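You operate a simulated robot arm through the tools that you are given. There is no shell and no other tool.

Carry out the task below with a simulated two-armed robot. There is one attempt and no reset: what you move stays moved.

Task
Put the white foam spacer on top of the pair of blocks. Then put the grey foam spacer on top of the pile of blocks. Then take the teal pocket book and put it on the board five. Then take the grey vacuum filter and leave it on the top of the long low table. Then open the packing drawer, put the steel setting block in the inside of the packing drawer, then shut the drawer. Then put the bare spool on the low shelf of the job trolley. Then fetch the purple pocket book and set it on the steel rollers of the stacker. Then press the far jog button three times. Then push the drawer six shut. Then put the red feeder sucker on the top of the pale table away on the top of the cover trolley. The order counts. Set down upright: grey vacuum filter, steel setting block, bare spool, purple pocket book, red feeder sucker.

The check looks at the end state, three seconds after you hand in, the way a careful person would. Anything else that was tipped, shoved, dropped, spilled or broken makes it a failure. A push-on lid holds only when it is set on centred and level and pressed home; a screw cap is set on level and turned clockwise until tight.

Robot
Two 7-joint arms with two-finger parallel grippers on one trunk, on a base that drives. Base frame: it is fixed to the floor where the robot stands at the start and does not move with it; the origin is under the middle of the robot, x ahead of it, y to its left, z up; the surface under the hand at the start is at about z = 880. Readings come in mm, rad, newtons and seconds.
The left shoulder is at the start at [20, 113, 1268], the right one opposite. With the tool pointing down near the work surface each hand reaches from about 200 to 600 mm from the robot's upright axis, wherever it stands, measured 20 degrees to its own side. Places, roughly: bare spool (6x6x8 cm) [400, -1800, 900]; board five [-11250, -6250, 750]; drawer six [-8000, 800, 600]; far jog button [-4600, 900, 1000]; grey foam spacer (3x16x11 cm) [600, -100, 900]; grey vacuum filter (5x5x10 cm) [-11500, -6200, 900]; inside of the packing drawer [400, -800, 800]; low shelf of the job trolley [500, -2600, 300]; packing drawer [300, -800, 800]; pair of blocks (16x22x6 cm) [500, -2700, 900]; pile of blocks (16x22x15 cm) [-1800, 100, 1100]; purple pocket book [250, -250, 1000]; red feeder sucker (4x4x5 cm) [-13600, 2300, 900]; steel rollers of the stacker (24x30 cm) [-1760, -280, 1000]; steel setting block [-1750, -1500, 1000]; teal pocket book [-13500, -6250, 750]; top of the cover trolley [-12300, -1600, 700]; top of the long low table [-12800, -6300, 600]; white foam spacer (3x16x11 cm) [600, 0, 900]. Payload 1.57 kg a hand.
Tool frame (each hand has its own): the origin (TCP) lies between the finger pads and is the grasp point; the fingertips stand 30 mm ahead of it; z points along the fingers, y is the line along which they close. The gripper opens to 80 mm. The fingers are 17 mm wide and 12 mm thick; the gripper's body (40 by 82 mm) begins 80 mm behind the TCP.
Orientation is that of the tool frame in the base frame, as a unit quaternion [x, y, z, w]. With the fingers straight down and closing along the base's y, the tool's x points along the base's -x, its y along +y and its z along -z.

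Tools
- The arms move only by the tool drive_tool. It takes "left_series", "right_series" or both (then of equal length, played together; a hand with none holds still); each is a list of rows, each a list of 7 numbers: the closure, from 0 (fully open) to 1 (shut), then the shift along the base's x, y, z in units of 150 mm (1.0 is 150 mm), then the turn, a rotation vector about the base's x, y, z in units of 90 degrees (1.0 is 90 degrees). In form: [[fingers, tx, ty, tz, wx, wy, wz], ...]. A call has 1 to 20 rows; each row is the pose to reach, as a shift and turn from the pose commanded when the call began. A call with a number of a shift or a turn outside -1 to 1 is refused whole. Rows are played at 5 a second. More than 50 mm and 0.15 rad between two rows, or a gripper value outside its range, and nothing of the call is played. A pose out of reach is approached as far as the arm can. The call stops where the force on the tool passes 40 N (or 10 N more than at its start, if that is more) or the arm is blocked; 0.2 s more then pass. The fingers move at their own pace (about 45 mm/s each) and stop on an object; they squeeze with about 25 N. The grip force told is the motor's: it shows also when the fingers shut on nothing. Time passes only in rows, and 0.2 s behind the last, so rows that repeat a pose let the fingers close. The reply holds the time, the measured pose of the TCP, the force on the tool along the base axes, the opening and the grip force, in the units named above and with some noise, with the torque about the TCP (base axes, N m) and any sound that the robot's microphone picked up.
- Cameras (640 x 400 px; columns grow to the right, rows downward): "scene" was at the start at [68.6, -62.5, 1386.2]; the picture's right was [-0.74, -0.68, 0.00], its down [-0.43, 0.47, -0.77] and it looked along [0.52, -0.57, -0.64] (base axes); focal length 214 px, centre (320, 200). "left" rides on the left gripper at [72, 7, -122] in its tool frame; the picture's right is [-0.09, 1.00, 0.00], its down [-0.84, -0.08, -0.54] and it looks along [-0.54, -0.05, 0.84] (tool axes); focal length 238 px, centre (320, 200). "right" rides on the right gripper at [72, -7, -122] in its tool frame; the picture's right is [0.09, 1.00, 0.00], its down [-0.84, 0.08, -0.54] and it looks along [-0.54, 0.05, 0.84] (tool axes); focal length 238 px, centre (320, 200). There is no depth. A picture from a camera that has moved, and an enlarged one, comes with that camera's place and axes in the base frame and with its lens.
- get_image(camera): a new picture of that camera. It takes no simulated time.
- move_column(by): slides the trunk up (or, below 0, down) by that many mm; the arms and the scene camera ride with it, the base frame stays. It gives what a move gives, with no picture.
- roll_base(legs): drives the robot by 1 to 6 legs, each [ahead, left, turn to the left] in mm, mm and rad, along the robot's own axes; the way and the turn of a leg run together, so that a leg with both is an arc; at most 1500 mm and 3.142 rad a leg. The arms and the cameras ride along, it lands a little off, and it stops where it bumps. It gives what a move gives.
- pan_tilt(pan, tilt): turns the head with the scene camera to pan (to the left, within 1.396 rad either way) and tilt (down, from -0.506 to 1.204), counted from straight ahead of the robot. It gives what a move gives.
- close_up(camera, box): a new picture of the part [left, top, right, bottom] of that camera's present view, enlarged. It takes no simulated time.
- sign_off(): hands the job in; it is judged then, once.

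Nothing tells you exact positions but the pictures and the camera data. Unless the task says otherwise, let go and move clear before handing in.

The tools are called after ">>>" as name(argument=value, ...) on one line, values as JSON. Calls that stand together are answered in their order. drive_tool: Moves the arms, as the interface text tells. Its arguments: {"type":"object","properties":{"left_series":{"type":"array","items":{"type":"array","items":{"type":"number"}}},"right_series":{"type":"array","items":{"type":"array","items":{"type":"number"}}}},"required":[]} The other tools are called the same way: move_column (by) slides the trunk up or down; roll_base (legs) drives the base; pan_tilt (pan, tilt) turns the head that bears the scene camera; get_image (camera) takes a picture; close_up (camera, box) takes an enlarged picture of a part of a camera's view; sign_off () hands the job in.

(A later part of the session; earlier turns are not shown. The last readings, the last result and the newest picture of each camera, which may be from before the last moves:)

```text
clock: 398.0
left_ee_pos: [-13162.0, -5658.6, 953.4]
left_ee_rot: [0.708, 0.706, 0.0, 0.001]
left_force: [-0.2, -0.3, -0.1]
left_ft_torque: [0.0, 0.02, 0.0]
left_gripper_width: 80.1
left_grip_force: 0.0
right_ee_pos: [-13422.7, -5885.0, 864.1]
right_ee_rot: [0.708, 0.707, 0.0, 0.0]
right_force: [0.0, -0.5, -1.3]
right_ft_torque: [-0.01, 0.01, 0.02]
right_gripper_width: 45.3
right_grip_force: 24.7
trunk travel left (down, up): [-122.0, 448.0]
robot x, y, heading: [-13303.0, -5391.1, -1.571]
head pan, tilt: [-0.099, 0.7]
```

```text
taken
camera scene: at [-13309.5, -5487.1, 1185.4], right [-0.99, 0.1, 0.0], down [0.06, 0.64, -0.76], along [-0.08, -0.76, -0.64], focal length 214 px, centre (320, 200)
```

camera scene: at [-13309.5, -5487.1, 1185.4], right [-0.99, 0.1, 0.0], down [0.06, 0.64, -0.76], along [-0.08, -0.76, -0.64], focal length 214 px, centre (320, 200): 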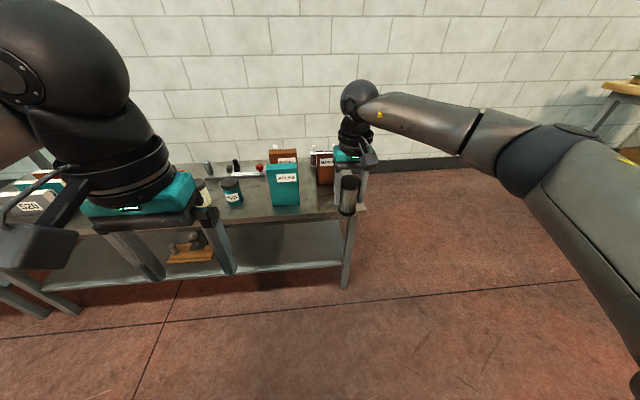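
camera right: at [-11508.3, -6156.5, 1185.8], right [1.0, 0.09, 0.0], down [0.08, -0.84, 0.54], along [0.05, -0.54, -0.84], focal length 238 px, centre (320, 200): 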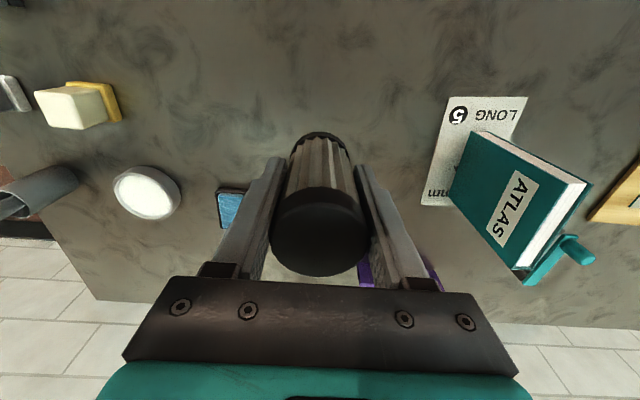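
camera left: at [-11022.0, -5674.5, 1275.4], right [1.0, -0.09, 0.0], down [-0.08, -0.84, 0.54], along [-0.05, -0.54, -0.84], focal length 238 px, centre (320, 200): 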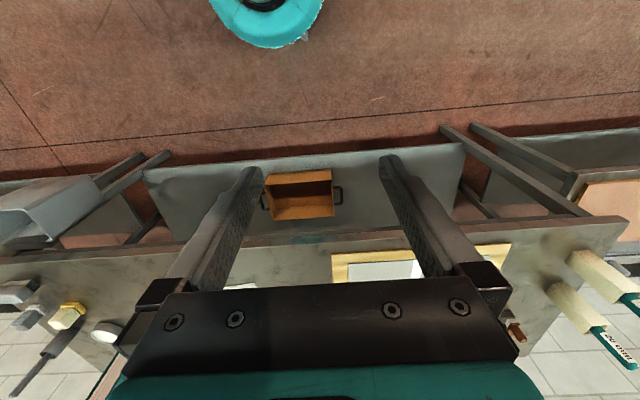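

I move ahead over the free spot and lower the filter.

>>> roll_base(legs=[[245, 0, 0]])

>>> drive_tool(right_series=[[1, 0, 0, -0.3, 0, 0, 0], [1, 0, 0, -0.6, 0, 0, 0], [1, 0, 0, -0.8, 0, 0, 0], [1, 0, 0, -0.9, 0, 0, 0], [1, 0, 0, -0.98, 0, 0, 0], [1, 0, 0, -0.98, 0, 0, 0]])

>>> get_image(camera="right")

>>> close_up(camera="scene", box=[240, 130, 440, 270])

```text
clock: 399.8
left_ee_pos: [-13161.5, -5902.4, 954.2]
left_ee_rot: [0.707, 0.707, 0.0, 0.0]
left_force: [0.3, -0.8, -0.1]
left_ft_torque: [0.0, 0.01, -0.03]
left_gripper_width: 79.8
left_grip_force: 0.1
right_ee_pos: [-13421.3, -6127.5, 862.7]
right_ee_rot: [0.707, 0.707, 0.0, 0.0]
right_force: [0.2, 0.0, -1.0]
right_ft_torque: [0.01, 0.02, 0.01]
right_gripper_width: 45.2
right_grip_force: 24.9
trunk travel left (down, up): [-122.0, 448.0]
robot x, y, heading: [-13302.8, -5632.0, -1.572]
head pan, tilt: [-0.099, 0.7]
```

```text
clock: 401.1
left_ee_pos: [-13161.5, -5900.5, 954.0]
left_ee_rot: [0.707, 0.707, -0.001, 0.0]
left_force: [-0.2, -0.2, -0.6]
left_ft_torque: [-0.04, 0.0, 0.0]
left_gripper_width: 79.8
left_grip_force: 0.1
right_ee_pos: [-13421.1, -6128.7, 716.4]
right_ee_rot: [0.707, 0.708, 0.0, 0.001]
right_force: [-0.7, -0.9, -1.4]
right_ft_torque: [-0.01, 0.01, 0.02]
right_gripper_width: 45.3
right_grip_force: 24.3
trunk travel left (down, up): [-122.0, 448.0]
robot x, y, heading: [-13304.5, -5638.5, -1.57]
head pan, tilt: [-0.099, 0.7]
```

```text
taken
camera right: at [-13426.6, -6056.5, 838.2], right [1.0, 0.09, 0.0], down [0.08, -0.84, 0.54], along [0.05, -0.54, -0.84], focal length 238 px, centre (320, 200)
```

right: 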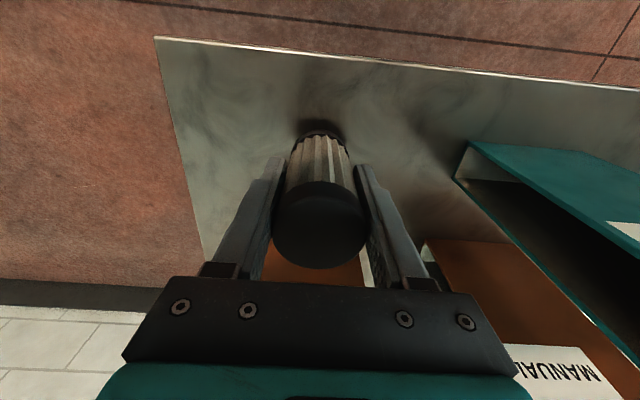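

```text
2.86 times, centred on (340, 200) of scene
camera zoom: at [-13309.5, -5730.3, 1185.3], right [-1.0, 0.1, 0.0], down [0.06, 0.64, -0.76], along [-0.08, -0.76, -0.64], focal length 613 px, centre (263, 200)
```

zoom: 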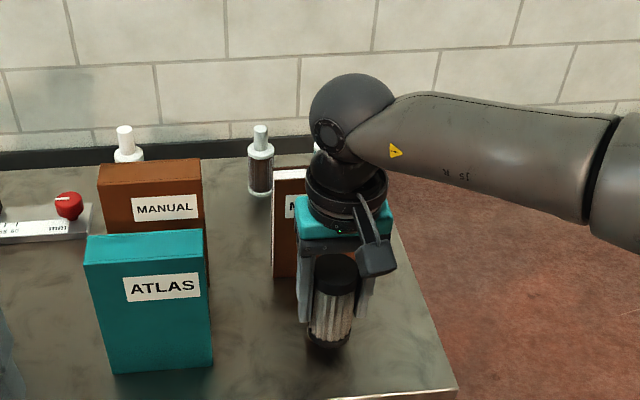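

The filter is just above the table. I lower slowly to touch.

>>> drive_tool(right_series=[[1, 0, 0, -0.08, 0, 0, 0], [1, 0, 0, -0.12, 0, 0, 0], [1, 0, 0, -0.14, 0, 0, 0], [1, 0, 0, -0.155, 0, 0, 0], [1, 0, 0, -0.155, 0, 0, 0]])

```text
clock: 402.4
left_ee_pos: [-13162.2, -5899.8, 955.2]
left_ee_rot: [0.707, 0.707, -0.001, 0.001]
left_force: [-0.1, 0.0, 0.5]
left_ft_torque: [-0.01, -0.01, -0.01]
left_gripper_width: 80.0
left_grip_force: 0.0
right_ee_pos: [-13421.0, -6129.9, 694.5]
right_ee_rot: [0.707, 0.707, -0.003, 0.002]
right_force: [-4.0, -0.3, 21.1]
right_ft_torque: [-0.25, 0.02, -0.05]
right_gripper_width: 45.4
right_grip_force: 25.0
trunk travel left (down, up): [-122.0, 448.0]
robot x, y, heading: [-13297.0, -5639.2, -1.569]
head pan, tilt: [-0.099, 0.7]
```

It is down firmly. I ease up slightly, open and rise clear.

>>> drive_tool(right_series=[[1, 0, 0, 0.012, 0, 0, 0], [1, 0, 0, 0.012, 0, 0, 0], [0.3, 0, 0, 0.012, 0, 0, 0], [0, 0, 0, 0.012, 0, 0, 0], [0, 0, 0, 0.012, 0, 0, 0], [0, 0, 0, 0.3, 0, 0, 0], [0, 0, 0, 0.6, 0, 0, 0], [0, 0, 0, 0.9, 0, 0, 0], [0, 0, 0, 1.0, 0, 0, 0]])

>>> get_image(camera="right")

>>> close_up(camera="scene", box=[240, 130, 440, 270])

```text
clock: 404.4
left_ee_pos: [-13161.9, -5901.5, 952.7]
left_ee_rot: [0.707, 0.707, 0.001, 0.0]
left_force: [-1.2, 0.0, 1.0]
left_ft_torque: [0.01, 0.01, 0.01]
left_gripper_width: 79.8
left_grip_force: 0.0
right_ee_pos: [-13420.9, -6127.7, 843.4]
right_ee_rot: [0.708, 0.706, 0.0, 0.001]
right_force: [0.1, 0.3, 0.5]
right_ft_torque: [0.0, -0.01, 0.04]
right_gripper_width: 80.1
right_grip_force: 0.0
trunk travel left (down, up): [-122.0, 448.0]
robot x, y, heading: [-13300.5, -5636.1, -1.568]
head pan, tilt: [-0.099, 0.7]
```

```text
taken
camera right: at [-13425.9, -6055.9, 965.6], right [1.0, 0.09, 0.0], down [0.08, -0.84, 0.54], along [0.05, -0.54, -0.84], focal length 238 px, centre (320, 200)
```

right: 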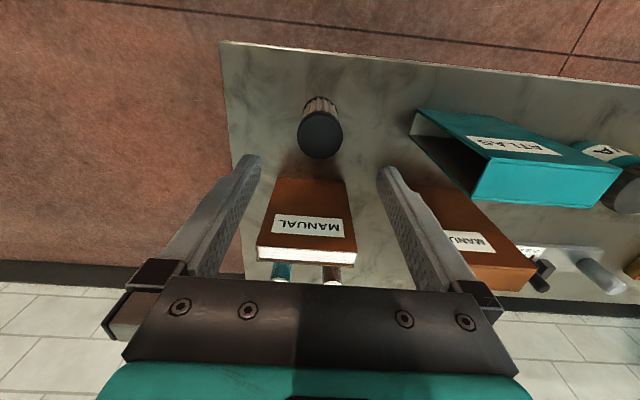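

```text
2.86 times, centred on (340, 200) of scene
camera zoom: at [-13309.4, -5730.2, 1185.3], right [-1.0, 0.1, 0.0], down [0.06, 0.64, -0.77], along [-0.08, -0.76, -0.64], focal length 613 px, centre (263, 200)
```

zoom: 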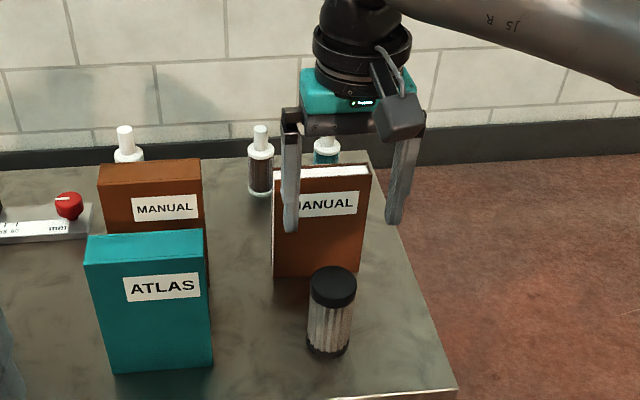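

The filter stands upright on the low table. Next is the steel setting block near [-1750, -1500]; I drive back the way I came.

>>> roll_base(legs=[[-540, 0, 0], [0, 0, 1.5708], [1300, 0, 0], [1300, 0, 0], [1300, 0, 0], [1200, 0, 0]])

>>> move_column(by=200)

>>> pan_tilt(pan=0.3, tilt=0.35)

>>> get_image(camera="scene")

```text
clock: 435.3
left_ee_pos: [-7947.6, -4992.8, 953.1]
left_ee_rot: [0.004, 1.0, 0.001, 0.0]
left_force: [-0.6, 0.5, -0.2]
left_ft_torque: [-0.02, 0.03, 0.01]
left_gripper_width: 79.6
left_grip_force: 0.1
right_ee_pos: [-7722.1, -5252.2, 843.1]
right_ee_rot: [0.004, 1.0, 0.001, 0.0]
right_force: [-0.5, -0.4, 0.5]
right_ft_torque: [0.03, -0.01, 0.01]
right_gripper_width: 80.0
right_grip_force: 0.2
trunk travel left (down, up): [-122.0, 448.0]
robot x, y, heading: [-8213.9, -5131.7, -0.008]
head pan, tilt: [-0.099, 0.7]
```

```text
clock: 437.5
left_ee_pos: [-7945.5, -4991.7, 1153.0]
left_ee_rot: [0.004, 1.0, 0.001, 0.0]
left_force: [0.0, -1.6, 0.1]
left_ft_torque: [0.02, 0.0, 0.0]
left_gripper_width: 79.9
left_grip_force: 0.1
right_ee_pos: [-7722.5, -5253.6, 1044.1]
right_ee_rot: [0.004, 1.0, 0.0, -0.001]
right_force: [-0.2, -0.1, 0.0]
right_ft_torque: [0.03, 0.02, 0.0]
right_gripper_width: 79.9
right_grip_force: 0.1
trunk travel left (down, up): [-322.0, 248.0]
robot x, y, heading: [-8212.2, -5133.9, -0.011]
head pan, tilt: [-0.099, 0.7]
```

```text
clock: 438.3
left_ee_pos: [-7947.8, -4993.1, 1153.8]
left_ee_rot: [0.003, 1.0, 0.0, 0.001]
left_force: [-0.9, 0.3, -0.2]
left_ft_torque: [0.0, 0.01, 0.01]
left_gripper_width: 80.2
left_grip_force: 0.1
right_ee_pos: [-7721.7, -5252.8, 1044.0]
right_ee_rot: [0.004, 1.0, 0.0, 0.0]
right_force: [-0.1, 0.0, -0.7]
right_ft_torque: [-0.02, 0.01, 0.0]
right_gripper_width: 80.1
right_grip_force: 0.1
trunk travel left (down, up): [-322.0, 248.0]
robot x, y, heading: [-8213.9, -5131.4, -0.01]
head pan, tilt: [0.3, 0.351]
```

```text
taken
camera scene: at [-8113.2, -5103.5, 1416.7], right [0.29, -0.96, 0.0], down [-0.33, -0.1, -0.94], along [0.9, 0.27, -0.34], focal length 214 px, centre (320, 200)
```

scene: 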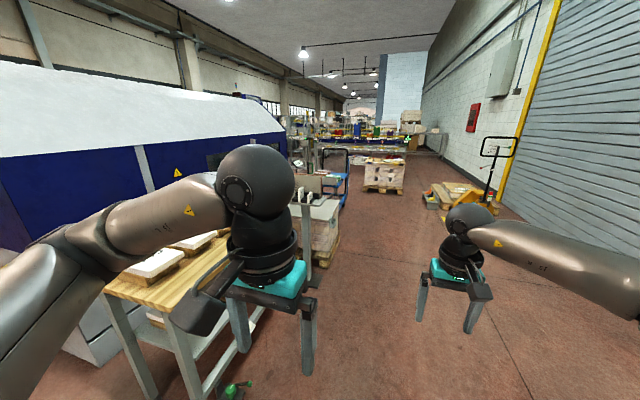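

The known way via y ≈ -1430 is safest. I pull the right hand in first, then drive.

>>> drive_tool(right_series=[[0, -0.3, 0, 0.1, 0, 0, 0], [0, -0.6, 0, 0.3, 0, 0, 0], [0, -0.9, 0, 0.5, 0, 0, 0], [0, -1.0, 0, 0.7, 0, 0, 0]])

>>> drive_tool(right_series=[[0, -0.3, 0, 0, 0, 0, 0], [0, -0.5, 0, 0, 0, 0, 0]])

>>> roll_base(legs=[[0, 1250, 0.01], [0, 1250, 0], [0, 1170, 0]])

>>> get_image(camera="scene")

```text
refused: row 2 steps farther than a row can; nothing moved
```

```text
clock: 438.9
left_ee_pos: [-7946.2, -4992.2, 1154.1]
left_ee_rot: [0.004, 1.0, 0.0, 0.001]
left_force: [0.0, 0.4, 0.4]
left_ft_torque: [-0.01, 0.0, 0.0]
left_gripper_width: 79.9
left_grip_force: 0.1
right_ee_pos: [-7798.9, -5253.5, 1043.1]
right_ee_rot: [0.004, 1.0, -0.001, 0.0]
right_force: [0.0, 0.1, -0.8]
right_ft_torque: [-0.02, 0.03, -0.01]
right_gripper_width: 79.7
right_grip_force: 0.1
trunk travel left (down, up): [-322.0, 248.0]
robot x, y, heading: [-8218.4, -5130.9, -0.016]
head pan, tilt: [0.3, 0.351]
```

```text
clock: 456.7
left_ee_pos: [-7998.6, -1314.1, 1153.5]
left_ee_rot: [-0.012, 1.0, 0.0, 0.0]
left_force: [0.8, -0.6, -0.6]
left_ft_torque: [-0.02, -0.01, -0.02]
left_gripper_width: 80.2
left_grip_force: 0.0
right_ee_pos: [-7843.6, -1570.0, 1042.6]
right_ee_rot: [-0.012, 1.0, 0.0, 0.0]
right_force: [-0.1, -0.5, 1.0]
right_ft_torque: [-0.02, 0.0, 0.02]
right_gripper_width: 80.1
right_grip_force: 0.1
trunk travel left (down, up): [-322.0, 248.0]
robot x, y, heading: [-8262.9, -1461.8, 0.023]
head pan, tilt: [0.3, 0.351]
```

```text
taken
camera scene: at [-8162.1, -1430.8, 1416.7], right [0.32, -0.95, 0.0], down [-0.33, -0.11, -0.94], along [0.89, 0.3, -0.34], focal length 214 px, centre (320, 200)
```

scene: 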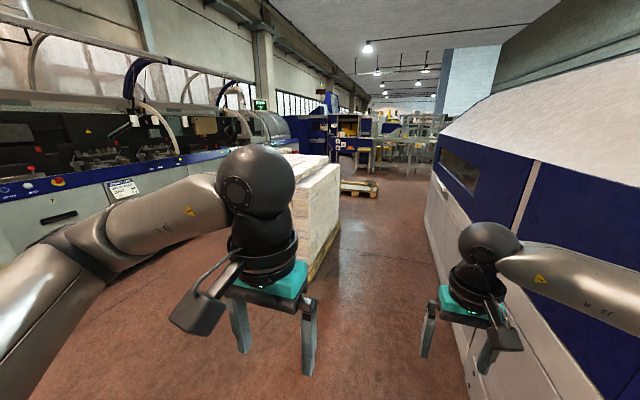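

Clear so far. I straighten and drive back along the aisle toward the stacker, passing the low pallet with margin.

>>> roll_base(legs=[[0, 40, -0.023], [1400, 0, 0], [1400, 0, 0], [1000, 0, 0]])

>>> get_image(camera="scene")

```text
clock: 475.6
left_ee_pos: [-4189.6, -1291.9, 1153.6]
left_ee_rot: [0.004, 1.0, 0.0, 0.001]
left_force: [1.0, 0.2, 0.0]
left_ft_torque: [0.0, -0.01, -0.01]
left_gripper_width: 79.9
left_grip_force: 0.1
right_ee_pos: [-4040.8, -1553.6, 1042.9]
right_ee_rot: [0.003, 1.0, -0.001, 0.0]
right_force: [0.5, 0.9, 0.4]
right_ft_torque: [0.01, 0.02, 0.01]
right_gripper_width: 80.3
right_grip_force: 0.1
trunk travel left (down, up): [-322.0, 248.0]
robot x, y, heading: [-4456.9, -1433.0, -0.01]
head pan, tilt: [0.3, 0.351]
```

```text
taken
camera scene: at [-4355.6, -1404.1, 1416.7], right [0.29, -0.96, 0.0], down [-0.33, -0.1, -0.94], along [0.9, 0.27, -0.34], focal length 214 px, centre (320, 200)
```

scene: 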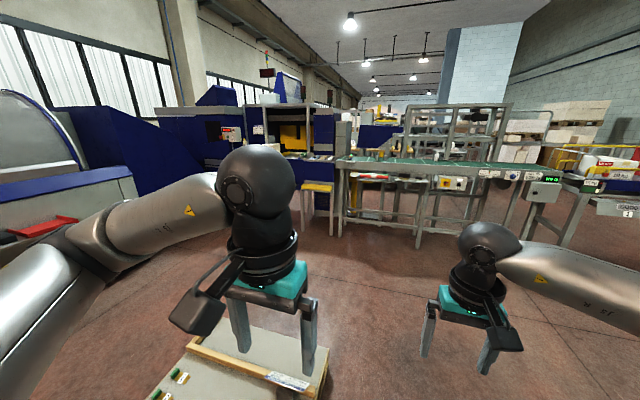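

I step right to clear the pallet and drive up to the green conveyor.

>>> roll_base(legs=[[0, -140, 0.01], [1300, 0, 0], [500, 0, 0]])

>>> pan_tilt(pan=0.0, tilt=0.5)

>>> get_image(camera="scene")

>>> close_up(camera="scene", box=[160, 80, 480, 280])

```text
clock: 485.6
left_ee_pos: [-2385.9, -1432.2, 1153.0]
left_ee_rot: [0.001, 1.0, 0.001, 0.0]
left_force: [0.4, -0.2, 0.3]
left_ft_torque: [-0.03, -0.01, 0.02]
left_gripper_width: 80.0
left_grip_force: 0.0
right_ee_pos: [-2236.3, -1691.4, 1042.1]
right_ee_rot: [0.001, 1.0, -0.001, 0.0]
right_force: [0.0, 1.7, 0.4]
right_ft_torque: [0.0, -0.02, 0.01]
right_gripper_width: 80.0
right_grip_force: 0.2
trunk travel left (down, up): [-322.0, 248.0]
robot x, y, heading: [-2651.6, -1571.5, -0.001]
head pan, tilt: [0.3, 0.351]
```

```text
clock: 486.4
left_ee_pos: [-2387.1, -1431.2, 1154.6]
left_ee_rot: [0.001, 1.0, 0.0, 0.0]
left_force: [0.4, 0.2, -0.3]
left_ft_torque: [-0.01, 0.0, 0.0]
left_gripper_width: 79.8
left_grip_force: 0.0
right_ee_pos: [-2236.6, -1692.4, 1043.4]
right_ee_rot: [0.002, 1.0, 0.0, 0.001]
right_force: [-0.9, -0.4, 0.0]
right_ft_torque: [-0.02, -0.02, -0.01]
right_gripper_width: 79.9
right_grip_force: 0.0
trunk travel left (down, up): [-322.0, 248.0]
robot x, y, heading: [-2650.5, -1571.7, 0.0]
head pan, tilt: [0.0, 0.499]
```

```text
taken
camera scene: at [-2550.1, -1571.6, 1403.1], right [0.0, -1.0, 0.0], down [-0.48, 0.0, -0.88], along [0.88, 0.0, -0.48], focal length 214 px, centre (320, 200)
```

scene: 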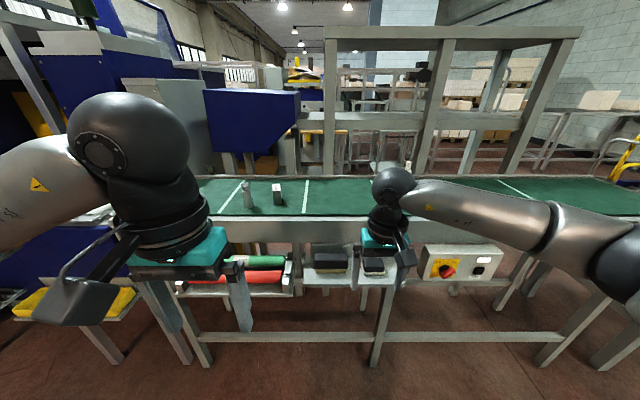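

```text
2.00 times, centred on (320, 180) of scene
camera zoom: at [-2550.1, -1571.6, 1403.1], right [0.0, -1.0, 0.0], down [-0.48, 0.0, -0.88], along [0.88, 0.0, -0.48], focal length 429 px, centre (320, 240)
```

zoom: 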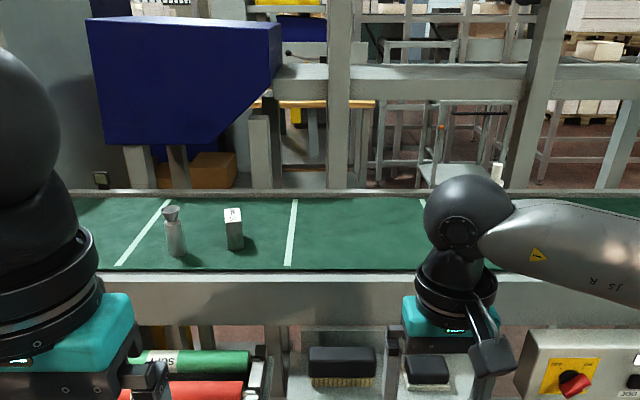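

The steel block stands on the green belt at about [-1676, -1377]; a small weight stands left of it. I move in for the left hand.

>>> roll_base(legs=[[0, 75, 0], [400, 0, 0]])

>>> pan_tilt(pan=0.2, tilt=0.7)

>>> get_image(camera="scene")

>>> get_image(camera="left")

>>> close_up(camera="scene", box=[240, 120, 400, 240])

```text
clock: 489.5
left_ee_pos: [-1982.1, -1357.7, 1153.7]
left_ee_rot: [0.001, 1.0, 0.0, 0.0]
left_force: [0.5, -1.8, 0.2]
left_ft_torque: [-0.02, -0.01, -0.01]
left_gripper_width: 79.9
left_grip_force: 0.1
right_ee_pos: [-1833.4, -1617.8, 1043.0]
right_ee_rot: [0.001, 1.0, 0.0, -0.001]
right_force: [-0.2, 0.2, -0.8]
right_ft_torque: [0.02, 0.01, -0.01]
right_gripper_width: 80.1
right_grip_force: 0.1
trunk travel left (down, up): [-322.0, 248.0]
robot x, y, heading: [-2250.9, -1498.6, -0.01]
head pan, tilt: [0.0, 0.499]
```

```text
clock: 490.3
left_ee_pos: [-1982.8, -1358.3, 1153.4]
left_ee_rot: [0.001, 1.0, 0.0, -0.001]
left_force: [0.9, 0.7, -0.8]
left_ft_torque: [-0.01, -0.02, -0.01]
left_gripper_width: 80.0
left_grip_force: 0.1
right_ee_pos: [-1834.9, -1618.6, 1042.0]
right_ee_rot: [0.001, 1.0, 0.0, 0.001]
right_force: [0.0, 0.6, 1.2]
right_ft_torque: [0.04, -0.02, 0.02]
right_gripper_width: 79.9
right_grip_force: 0.1
trunk travel left (down, up): [-322.0, 248.0]
robot x, y, heading: [-2251.2, -1500.3, -0.005]
head pan, tilt: [0.201, 0.7]
```

```text
taken
camera scene: at [-2154.5, -1480.7, 1385.4], right [0.2, -0.98, 0.0], down [-0.63, -0.13, -0.77], along [0.75, 0.15, -0.64], focal length 214 px, centre (320, 200)
```

scene: 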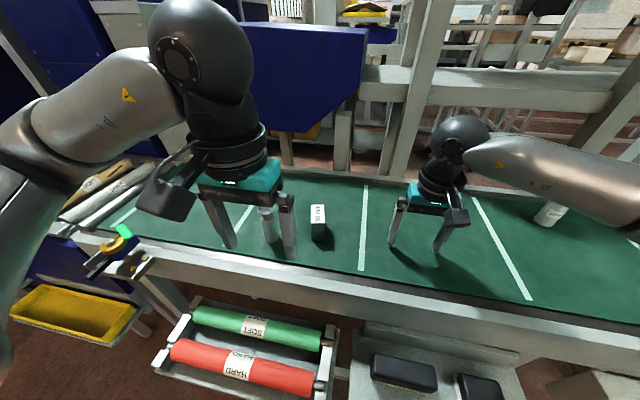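

```text
taken
camera left: at [-2054.7, -1351.2, 1275.4], right [0.09, 1.0, 0.0], down [0.84, -0.08, 0.54], along [0.54, -0.05, -0.84], focal length 238 px, centre (320, 200)
```

left: 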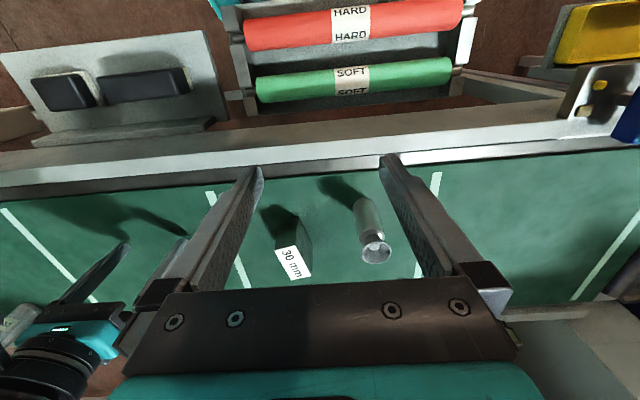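

```text
3.33 times, centred on (320, 180) of scene
camera zoom: at [-2154.5, -1480.7, 1385.4], right [0.2, -0.98, 0.0], down [-0.63, -0.13, -0.77], along [0.75, 0.15, -0.64], focal length 715 px, centre (320, 267)
```

zoom: 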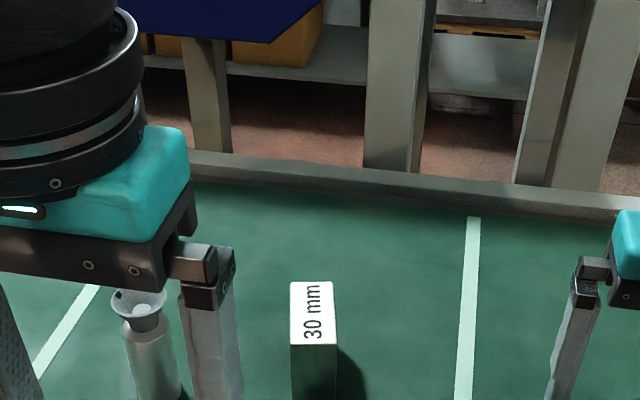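

The steel setting block ("30 mm") has its top at [-1819, -1409, 1057], 29 mm wide along y, about 70 tall. I bring the left hand over it.

>>> drive_tool(left_series=[[0, 0.25, -0.1, 0, 0, 0, 0], [0, 0.5, -0.2, 0, 0, 0, 0], [0, 0.75, -0.3, 0, 0, 0, 0], [0, 1.0, -0.34, 0, 0, 0, 0], [0, 1.0, -0.34, 0, 0, 0, 0]])

>>> get_image(camera="left")

>>> close_up(camera="scene", box=[240, 120, 400, 260])

```text
clock: 491.5
left_ee_pos: [-1832.8, -1409.2, 1154.3]
left_ee_rot: [0.002, 1.0, 0.001, 0.0]
left_force: [0.4, 0.1, -0.4]
left_ft_torque: [0.0, -0.02, 0.03]
left_gripper_width: 80.0
left_grip_force: 0.0
right_ee_pos: [-1833.6, -1617.9, 1043.7]
right_ee_rot: [0.001, 1.0, 0.0, 0.0]
right_force: [-1.4, -0.6, -0.1]
right_ft_torque: [-0.02, -0.04, 0.01]
right_gripper_width: 80.0
right_grip_force: 0.1
trunk travel left (down, up): [-322.0, 248.0]
robot x, y, heading: [-2248.1, -1496.6, -0.003]
head pan, tilt: [0.201, 0.7]
```

```text
taken
camera left: at [-1904.7, -1402.2, 1275.8], right [0.1, 1.0, 0.0], down [0.84, -0.08, 0.54], along [0.54, -0.05, -0.84], focal length 238 px, centre (320, 200)
```

left: 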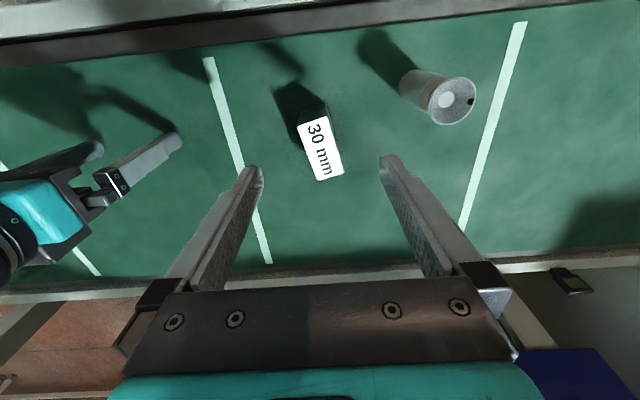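

```text
2.86 times, centred on (320, 190) of scene
camera zoom: at [-2154.7, -1480.5, 1385.3], right [0.2, -0.98, 0.0], down [-0.63, -0.13, -0.77], along [0.75, 0.15, -0.64], focal length 613 px, centre (320, 229)
```

zoom: 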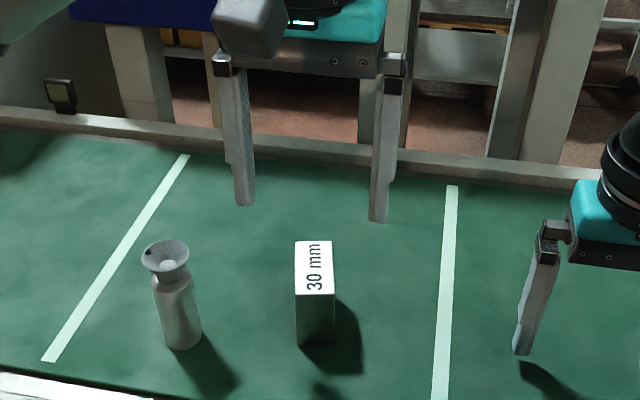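

The block is turned about 0.24 rad. I match the hand's yaw, centre on [-1820, -1408], and lower.

>>> drive_tool(left_series=[[0, 0.05, 0, 0, 0, 0, 0.08], [0, 0.085, 0.005, -0.15, 0, 0, 0.153], [0, 0.085, 0.005, -0.4, 0, 0, 0.153], [0, 0.085, 0.005, -0.4, 0, 0, 0.153]])

>>> get_image(camera="left")

```text
clock: 492.5
left_ee_pos: [-1820.5, -1407.3, 1092.7]
left_ee_rot: [-0.12, 0.993, 0.001, -0.001]
left_force: [-0.3, -0.8, 0.2]
left_ft_torque: [-0.03, 0.0, -0.02]
left_gripper_width: 79.8
left_grip_force: 0.1
right_ee_pos: [-1833.0, -1617.3, 1043.0]
right_ee_rot: [0.001, 1.0, 0.0, 0.0]
right_force: [-0.1, 0.1, -0.6]
right_ft_torque: [0.03, 0.01, 0.0]
right_gripper_width: 80.0
right_grip_force: 0.0
trunk travel left (down, up): [-322.0, 248.0]
robot x, y, heading: [-2245.0, -1494.2, -0.0]
head pan, tilt: [0.201, 0.7]
```

```text
taken
camera left: at [-1891.5, -1418.4, 1215.2], right [-0.15, 0.99, 0.0], down [0.83, 0.12, 0.54], along [0.54, 0.08, -0.84], focal length 238 px, centre (320, 200)
```

left: 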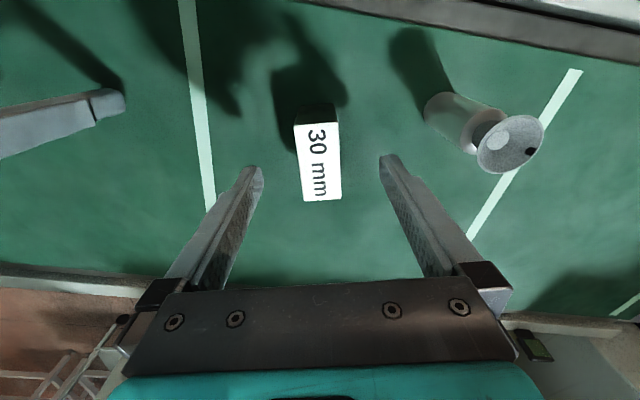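

Aligned. I lower 58 mm, close and lift a little to test the weight.

>>> drive_tool(left_series=[[0, 0, 0, -0.2, 0, 0, 0], [0, 0, 0, -0.36, 0, 0, 0], [0, 0, 0, -0.39, 0, 0, 0], [0, 0, 0, -0.39, 0, 0, 0], [1, 0, 0, -0.39, 0, 0, 0], [1, 0, 0, -0.39, 0, 0, 0], [1, 0, 0, -0.39, 0, 0, 0], [1, 0, 0, -0.39, 0, 0, 0], [1, 0, 0, -0.39, 0, 0, 0]])

>>> drive_tool(left_series=[[1, 0, 0, 0.1, 0, 0, 0], [1, 0, 0, 0.3, 0, 0, 0], [1, 0, 0, 0.3, 0, 0, 0]])

>>> get_image(camera="left")

>>> close_up(camera="scene", box=[240, 120, 400, 260])

```text
clock: 494.5
left_ee_pos: [-1820.4, -1407.6, 1035.3]
left_ee_rot: [-0.118, 0.993, 0.0, 0.0]
left_force: [1.2, -3.3, -0.2]
left_ft_torque: [-0.09, -0.13, -0.1]
left_gripper_width: 30.0
left_grip_force: 25.7
right_ee_pos: [-1832.4, -1618.0, 1042.3]
right_ee_rot: [0.001, 1.0, 0.0, 0.0]
right_force: [0.6, 0.5, -0.3]
right_ft_torque: [0.01, 0.01, 0.01]
right_gripper_width: 79.9
right_grip_force: 0.1
trunk travel left (down, up): [-322.0, 248.0]
robot x, y, heading: [-2246.8, -1497.6, -0.003]
head pan, tilt: [0.201, 0.7]
```

```text
clock: 495.3
left_ee_pos: [-1818.8, -1408.1, 1080.6]
left_ee_rot: [-0.119, 0.993, 0.001, -0.001]
left_force: [-0.5, 0.8, -4.5]
left_ft_torque: [0.0, 0.01, -0.01]
left_gripper_width: 30.1
left_grip_force: 24.7
right_ee_pos: [-1833.7, -1618.0, 1043.7]
right_ee_rot: [0.0, 1.0, 0.0, 0.0]
right_force: [-0.2, -0.1, 0.1]
right_ft_torque: [-0.02, 0.02, -0.02]
right_gripper_width: 79.7
right_grip_force: 0.1
trunk travel left (down, up): [-322.0, 248.0]
robot x, y, heading: [-2248.5, -1497.7, 0.0]
head pan, tilt: [0.201, 0.7]
```

```text
taken
camera left: at [-1891.6, -1418.3, 1201.6], right [-0.15, 0.99, 0.0], down [0.83, 0.12, 0.54], along [0.54, 0.08, -0.84], focal length 238 px, centre (320, 200)
```

left: 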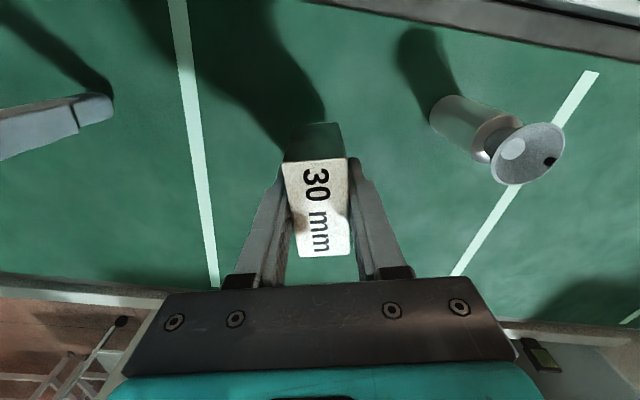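

```text
2.86 times, centred on (320, 190) of scene
camera zoom: at [-2154.1, -1480.5, 1385.3], right [0.2, -0.98, 0.0], down [-0.63, -0.13, -0.76], along [0.75, 0.15, -0.64], focal length 613 px, centre (320, 229)
```

zoom: 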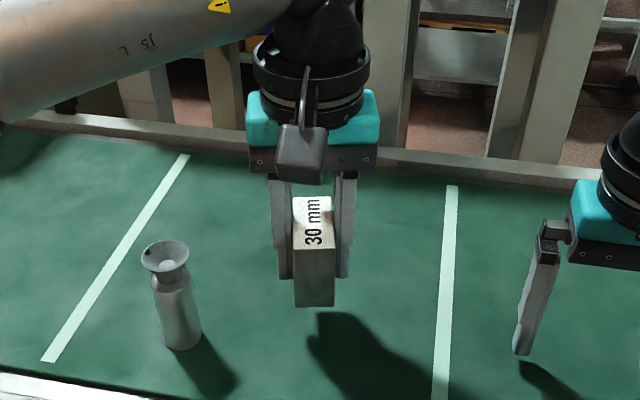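

The block (about 0.46 kg) is held well. I raise it, pull both hands in, then start the drive round to the bench.

>>> drive_tool(left_series=[[1, 0, 0, 0.3, 0, 0, -0.08], [1, -0.15, 0, 0.55, 0, 0, -0.153], [1, -0.4, 0.1, 0.7, 0, 0, -0.153], [1, -0.65, 0.2, 0.7, 0, 0, -0.153], [1, -0.9, 0.3, 0.7, 0, 0, -0.153], [1, -1.0, 0.34, 0.7, 0, 0, -0.153]], right_series=[[0, 0, 0, 0.3, 0, 0, 0], [0, -0.15, 0, 0.55, 0, 0, 0], [0, -0.4, 0, 0.7, 0, 0, 0], [0, -0.65, 0, 0.8, 0, 0, 0], [0, -0.9, 0, 0.8, 0, 0, 0], [0, -1.0, 0, 0.8, 0, 0, 0]])

>>> get_image(camera="left")

```text
clock: 496.7
left_ee_pos: [-1969.5, -1357.2, 1185.4]
left_ee_rot: [0.002, 1.0, 0.0, 0.0]
left_force: [-0.2, 0.2, -3.7]
left_ft_torque: [0.01, 0.0, 0.0]
left_gripper_width: 29.9
left_grip_force: 24.9
right_ee_pos: [-1982.9, -1617.8, 1163.0]
right_ee_rot: [0.002, 1.0, -0.001, 0.001]
right_force: [0.6, 0.4, -0.3]
right_ft_torque: [0.04, 0.03, -0.01]
right_gripper_width: 79.9
right_grip_force: 0.2
trunk travel left (down, up): [-322.0, 248.0]
robot x, y, heading: [-2252.4, -1495.7, -0.006]
head pan, tilt: [0.201, 0.7]
```

```text
taken
camera left: at [-2041.7, -1350.2, 1307.1], right [0.09, 1.0, 0.0], down [0.84, -0.08, 0.54], along [0.54, -0.05, -0.84], focal length 238 px, centre (320, 200)
```

left: 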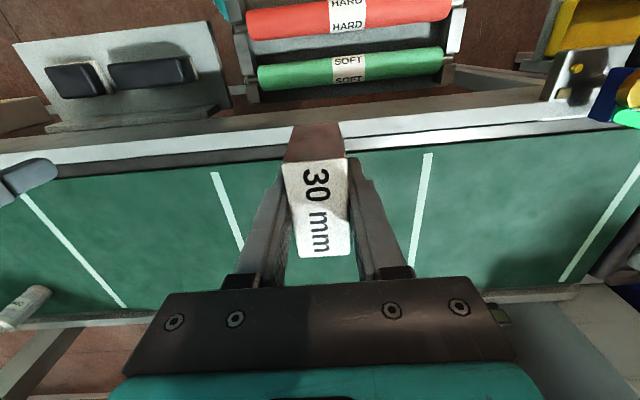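

I drive back down the lane toward y ≈ -6400.

>>> roll_base(legs=[[-390, 0, 0.005], [0, -1300, 0], [0, -1300, 0], [0, -1300, 0], [0, -1000, 0]])

>>> pan_tilt(pan=0.0, tilt=0.4)

>>> get_image(camera="scene")

```text
clock: 522.3
left_ee_pos: [-2354.9, -6267.0, 1185.2]
left_ee_rot: [0.001, 1.0, 0.001, 0.0]
left_force: [0.6, 0.7, -4.1]
left_ft_torque: [0.02, -0.01, -0.02]
left_gripper_width: 30.0
left_grip_force: 24.8
right_ee_pos: [-2369.0, -6526.4, 1162.5]
right_ee_rot: [0.0, 1.0, 0.001, 0.0]
right_force: [-0.8, 0.1, 0.0]
right_ft_torque: [0.0, -0.04, -0.04]
right_gripper_width: 80.2
right_grip_force: 0.0
trunk travel left (down, up): [-322.0, 248.0]
robot x, y, heading: [-2635.9, -6406.2, -0.004]
head pan, tilt: [0.201, 0.7]
```

```text
clock: 523.1
left_ee_pos: [-2355.1, -6267.3, 1184.6]
left_ee_rot: [0.001, 1.0, 0.001, -0.001]
left_force: [0.0, 0.3, -4.2]
left_ft_torque: [0.01, -0.03, -0.01]
left_gripper_width: 30.0
left_grip_force: 24.9
right_ee_pos: [-2367.1, -6526.4, 1163.5]
right_ee_rot: [0.0, 1.0, 0.0, 0.0]
right_force: [-1.0, -0.5, 0.4]
right_ft_torque: [0.0, -0.01, 0.0]
right_gripper_width: 80.1
right_grip_force: 0.0
trunk travel left (down, up): [-322.0, 248.0]
robot x, y, heading: [-2632.6, -6409.5, -0.003]
head pan, tilt: [0.0, 0.4]
```

```text
taken
camera scene: at [-2530.1, -6406.6, 1412.1], right [0.0, -1.0, 0.0], down [-0.39, 0.0, -0.92], along [0.92, 0.0, -0.39], focal length 214 px, centre (320, 200)
```

scene: 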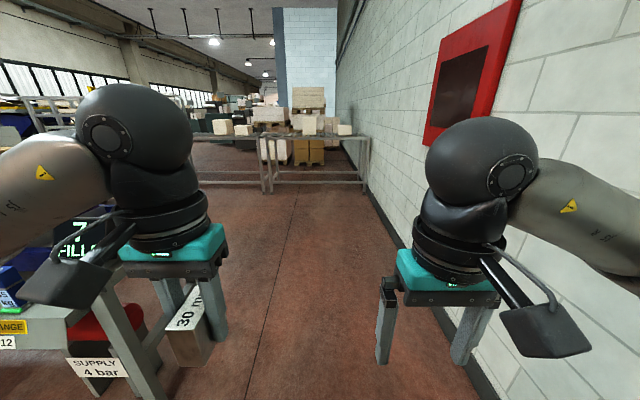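

Way ahead is clear. I drive to x ≈ -540 and then up along +y to the bench.

>>> roll_base(legs=[[1050, 0, 0.003], [1050, 0, 0], [0, 1400, 0], [0, 1400, 0], [0, 1400, 0]])

>>> roll_base(legs=[[0, 1350, 0]])

>>> pan_tilt(pan=0.0, tilt=0.6)

>>> get_image(camera="scene")

```text
clock: 553.2
left_ee_pos: [-301.3, -2089.4, 1185.0]
left_ee_rot: [-0.007, 1.0, 0.0, 0.0]
left_force: [-0.5, -0.3, -2.8]
left_ft_torque: [-0.03, 0.0, 0.02]
left_gripper_width: 30.0
left_grip_force: 25.2
right_ee_pos: [-307.8, -2349.8, 1163.0]
right_ee_rot: [-0.009, 1.0, 0.0, 0.0]
right_force: [0.4, -0.4, 0.0]
right_ft_torque: [-0.01, 0.01, 0.02]
right_gripper_width: 79.9
right_grip_force: 0.0
trunk travel left (down, up): [-322.0, 248.0]
robot x, y, heading: [-574.1, -2236.5, 0.014]
head pan, tilt: [0.0, 0.4]
```

```text
clock: 560.1
left_ee_pos: [-325.3, -714.2, 1185.3]
left_ee_rot: [-0.009, 1.0, 0.0, 0.0]
left_force: [1.0, 0.1, -2.9]
left_ft_torque: [-0.01, -0.02, 0.02]
left_gripper_width: 29.4
left_grip_force: 25.1
right_ee_pos: [-333.2, -974.4, 1163.2]
right_ee_rot: [-0.011, 1.0, 0.0, 0.001]
right_force: [-0.2, -0.4, 0.9]
right_ft_torque: [-0.02, 0.01, 0.0]
right_gripper_width: 80.2
right_grip_force: 0.0
trunk travel left (down, up): [-322.0, 248.0]
robot x, y, heading: [-599.5, -860.2, 0.02]
head pan, tilt: [0.0, 0.4]
```

```text
clock: 560.8
left_ee_pos: [-326.5, -714.2, 1185.3]
left_ee_rot: [-0.009, 1.0, 0.0, -0.001]
left_force: [0.2, -0.9, -4.3]
left_ft_torque: [-0.02, 0.0, 0.02]
left_gripper_width: 29.9
left_grip_force: 25.0
right_ee_pos: [-334.9, -974.1, 1163.7]
right_ee_rot: [-0.011, 1.0, 0.0, 0.0]
right_force: [-1.2, -0.3, -1.0]
right_ft_torque: [0.0, -0.01, 0.03]
right_gripper_width: 80.3
right_grip_force: 0.1
trunk travel left (down, up): [-322.0, 248.0]
robot x, y, heading: [-606.7, -863.3, 0.02]
head pan, tilt: [0.0, 0.6]
```

```text
taken
camera scene: at [-502.8, -858.2, 1394.0], right [0.02, -1.0, 0.0], down [-0.56, -0.01, -0.83], along [0.83, 0.02, -0.56], focal length 214 px, centre (320, 200)
```

scene: 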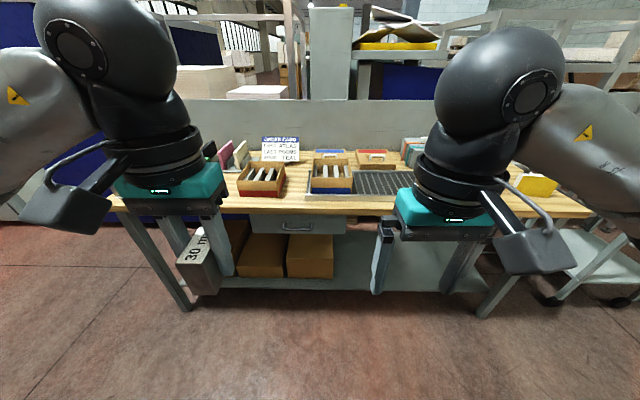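

The packing drawer is under the bench, handle near [150, -765, 820]. I zoom on it.

>>> close_up(camera="scene", box=[220, 170, 380, 270])

```text
4.00 times, centred on (300, 220) of scene
camera zoom: at [-502.8, -858.2, 1394.0], right [0.02, -1.0, 0.0], down [-0.56, -0.01, -0.83], along [0.83, 0.02, -0.56], focal length 858 px, centre (400, 120)
```

zoom: 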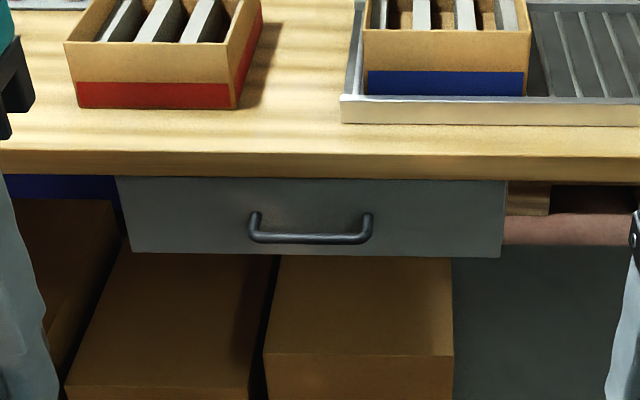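

The handle is a horizontal bar. I plan to grip it from above with the right hand, fingers closing along x. First I position the base and lower the trunk.

>>> roll_base(legs=[[0, 140, -0.02], [225, 0, 0]])

>>> move_column(by=-80)

>>> pan_tilt(pan=-0.1, tilt=0.8)

>>> get_image(camera="scene")

>>> get_image(camera="right")

```text
clock: 563.4
left_ee_pos: [-99.8, -581.1, 1185.1]
left_ee_rot: [0.0, 1.0, -0.001, -0.002]
left_force: [-0.4, 1.2, -5.1]
left_ft_torque: [0.02, 0.03, 0.0]
left_gripper_width: 29.9
left_grip_force: 25.2
right_ee_pos: [-111.7, -840.7, 1162.1]
right_ee_rot: [-0.001, 1.0, 0.0, 0.0]
right_force: [0.3, 0.3, -0.1]
right_ft_torque: [0.03, -0.02, -0.01]
right_gripper_width: 80.2
right_grip_force: 0.1
trunk travel left (down, up): [-322.0, 248.0]
robot x, y, heading: [-379.2, -718.3, 0.002]
head pan, tilt: [0.0, 0.6]
```

```text
clock: 564.6
left_ee_pos: [-99.8, -581.4, 1105.8]
left_ee_rot: [0.0, 1.0, 0.0, 0.0]
left_force: [0.3, -0.3, -3.9]
left_ft_torque: [-0.01, -0.02, -0.03]
left_gripper_width: 30.0
left_grip_force: 24.7
right_ee_pos: [-112.4, -840.2, 1082.6]
right_ee_rot: [0.0, 1.0, 0.001, 0.0]
right_force: [-0.3, 0.3, -1.3]
right_ft_torque: [-0.03, -0.03, -0.02]
right_gripper_width: 80.0
right_grip_force: 0.1
trunk travel left (down, up): [-242.0, 328.0]
robot x, y, heading: [-378.4, -721.8, -0.002]
head pan, tilt: [0.0, 0.6]
```

```text
clock: 565.3
left_ee_pos: [-99.8, -580.5, 1104.6]
left_ee_rot: [0.0, 1.0, 0.0, 0.0]
left_force: [-1.0, -0.4, -4.2]
left_ft_torque: [0.01, 0.0, 0.01]
left_gripper_width: 29.8
left_grip_force: 25.0
right_ee_pos: [-112.3, -841.7, 1082.6]
right_ee_rot: [0.001, 1.0, 0.0, 0.0]
right_force: [-0.5, 0.3, 0.1]
right_ft_torque: [-0.02, 0.01, -0.01]
right_gripper_width: 79.7
right_grip_force: 0.0
trunk travel left (down, up): [-242.0, 328.0]
robot x, y, heading: [-381.3, -720.5, -0.0]
head pan, tilt: [-0.099, 0.799]
```

```text
taken
camera scene: at [-287.8, -729.2, 1297.1], right [-0.1, -1.0, 0.0], down [-0.71, 0.07, -0.7], along [0.69, -0.07, -0.72], focal length 214 px, centre (320, 200)
```

scene: 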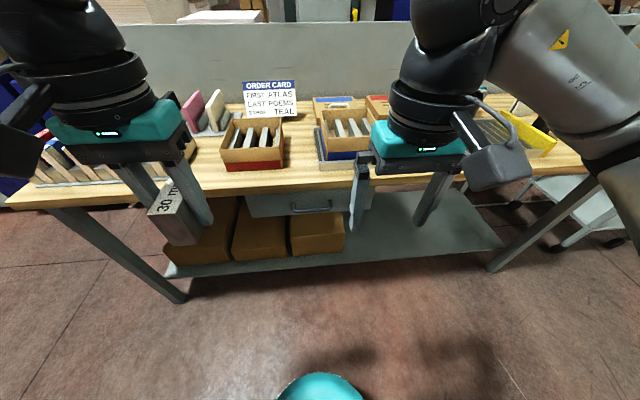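

```text
taken
camera right: at [-183.5, -847.7, 1204.9], right [-0.09, 1.0, 0.0], down [0.84, 0.08, 0.54], along [0.54, 0.05, -0.84], focal length 238 px, centre (320, 200)
```

right: 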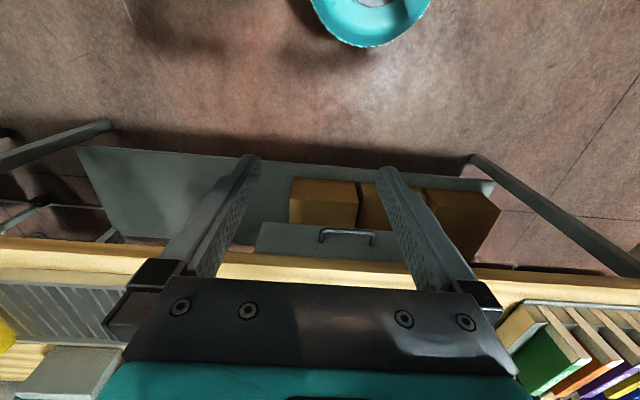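

I zoom both views to fix the handle bar.

>>> close_up(camera="right", box=[270, 180, 430, 280])

>>> close_up(camera="scene", box=[230, 160, 390, 260])

```text
4.00 times, centred on (350, 230) of right
camera zoom: at [-183.5, -847.7, 1204.9], right [-0.09, 1.0, 0.0], down [0.84, 0.08, 0.54], along [0.54, 0.05, -0.84], focal length 953 px, centre (200, 80)
```

zoom: 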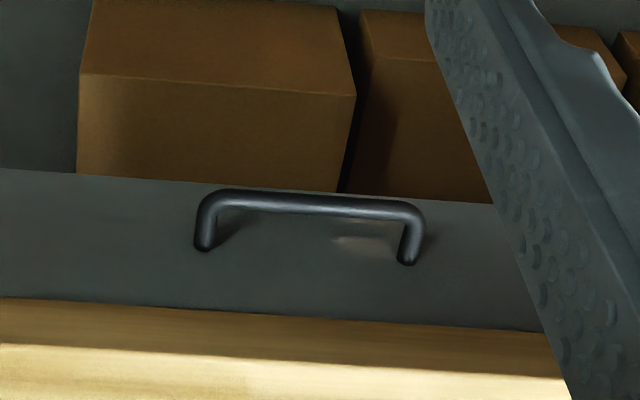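

```text
4.00 times, centred on (310, 210) of scene
camera zoom: at [-287.8, -729.2, 1297.1], right [-0.1, -1.0, 0.0], down [-0.71, 0.07, -0.7], along [0.69, -0.07, -0.72], focal length 858 px, centre (360, 160)
```

zoom: 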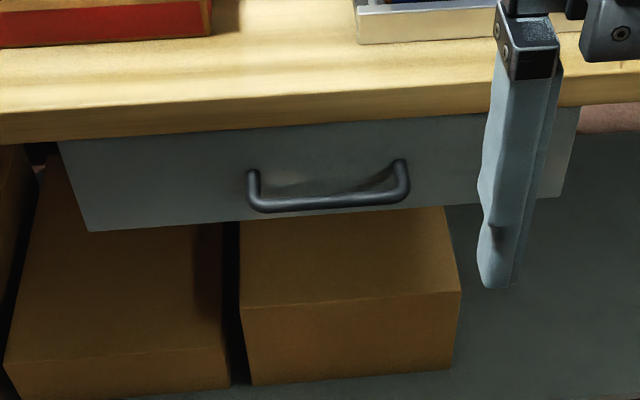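

The bar is at [157, -750, 791], 39 mm in front of the drawer front (x 196), below the bench lip. I will grip it with the right hand pitched forward (30° below level) and fingers closing up-down. First I step back and turn the hand.

>>> roll_base(legs=[[-90, 50, 0]])

>>> drive_tool(right_series=[[0, 0.05, 0, -0.03, 0.04, -0.04, -0.069], [0, 0.1, 0, -0.06, 0.08, -0.08, -0.138], [0, 0.15, 0, -0.09, 0.12, -0.12, -0.208], [0, 0.2, 0, -0.12, 0.16, -0.16, -0.277], [0, 0.25, 0, -0.15, 0.2, -0.2, -0.346], [0, 0.3, 0, -0.18, 0.24, -0.24, -0.415], [0, 0.35, 0, -0.21, 0.279, -0.279, -0.485], [0, 0.4, 0, -0.24, 0.319, -0.319, -0.554], [0, 0.45, 0, -0.27, 0.359, -0.359, -0.623], [0, 0.5, 0, -0.3, 0.399, -0.399, -0.692], [0, 0.55, 0, -0.33, 0.439, -0.439, -0.762], [0, 0.6, 0, -0.36, 0.479, -0.479, -0.831], [0, 0.65, 0, -0.4, 0.519, -0.519, -0.9], [0, 0.65, 0, -0.4, 0.519, -0.519, -0.9]])

>>> get_image(camera="scene")

>>> get_image(camera="right")

```text
clock: 566.5
left_ee_pos: [-189.0, -531.5, 1105.6]
left_ee_rot: [0.0, 1.0, 0.0, 0.0]
left_force: [-0.9, -0.4, -4.1]
left_ft_torque: [-0.01, -0.01, -0.01]
left_gripper_width: 29.9
left_grip_force: 24.6
right_ee_pos: [-201.4, -790.2, 1083.3]
right_ee_rot: [0.0, 1.0, 0.0, 0.001]
right_force: [-0.2, 0.5, 0.8]
right_ft_torque: [-0.05, -0.02, 0.01]
right_gripper_width: 80.1
right_grip_force: 0.0
trunk travel left (down, up): [-242.0, 328.0]
robot x, y, heading: [-466.6, -674.1, -0.001]
head pan, tilt: [-0.099, 0.799]
```

```text
clock: 569.5
left_ee_pos: [-190.0, -532.7, 1104.1]
left_ee_rot: [0.001, 1.0, 0.001, 0.0]
left_force: [0.4, -0.8, -3.7]
left_ft_torque: [0.05, -0.03, -0.01]
left_gripper_width: 29.9
left_grip_force: 24.9
right_ee_pos: [-63.0, -776.2, 1009.1]
right_ee_rot: [0.613, 0.611, 0.355, 0.353]
right_force: [-0.5, -0.2, 0.4]
right_ft_torque: [0.04, -0.03, 0.03]
right_gripper_width: 79.9
right_grip_force: 0.1
right hand out of reach, approached as far as the arm can: row 5, 6, 7, 8, 9, 10, 11, 12, 13, 14
trunk travel left (down, up): [-242.0, 328.0]
robot x, y, heading: [-469.7, -670.4, 0.003]
head pan, tilt: [-0.099, 0.799]
```

```text
taken
camera scene: at [-376.1, -681.0, 1297.1], right [-0.1, -0.99, 0.0], down [-0.71, 0.07, -0.7], along [0.69, -0.07, -0.72], focal length 214 px, centre (320, 200)
```

scene: 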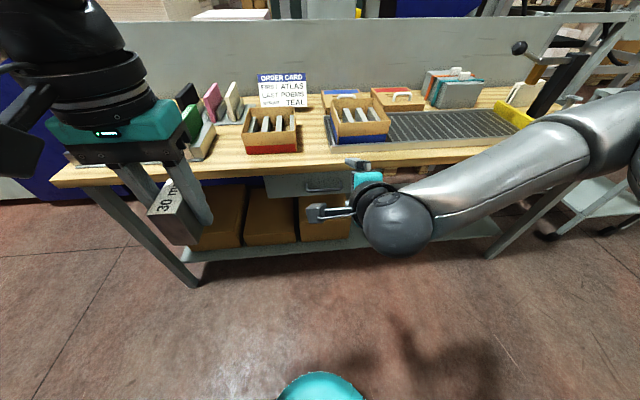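

```text
taken
camera right: at [-170.3, -704.3, 1064.4], right [0.5, 0.09, 0.86], down [-0.43, -0.84, 0.34], along [0.75, -0.54, -0.38], focal length 238 px, centre (320, 200)
```

right: 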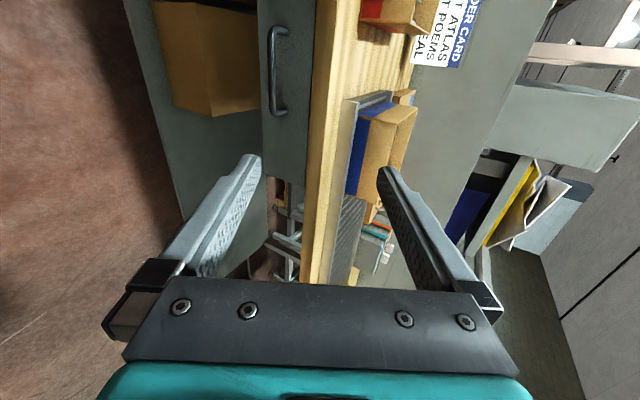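

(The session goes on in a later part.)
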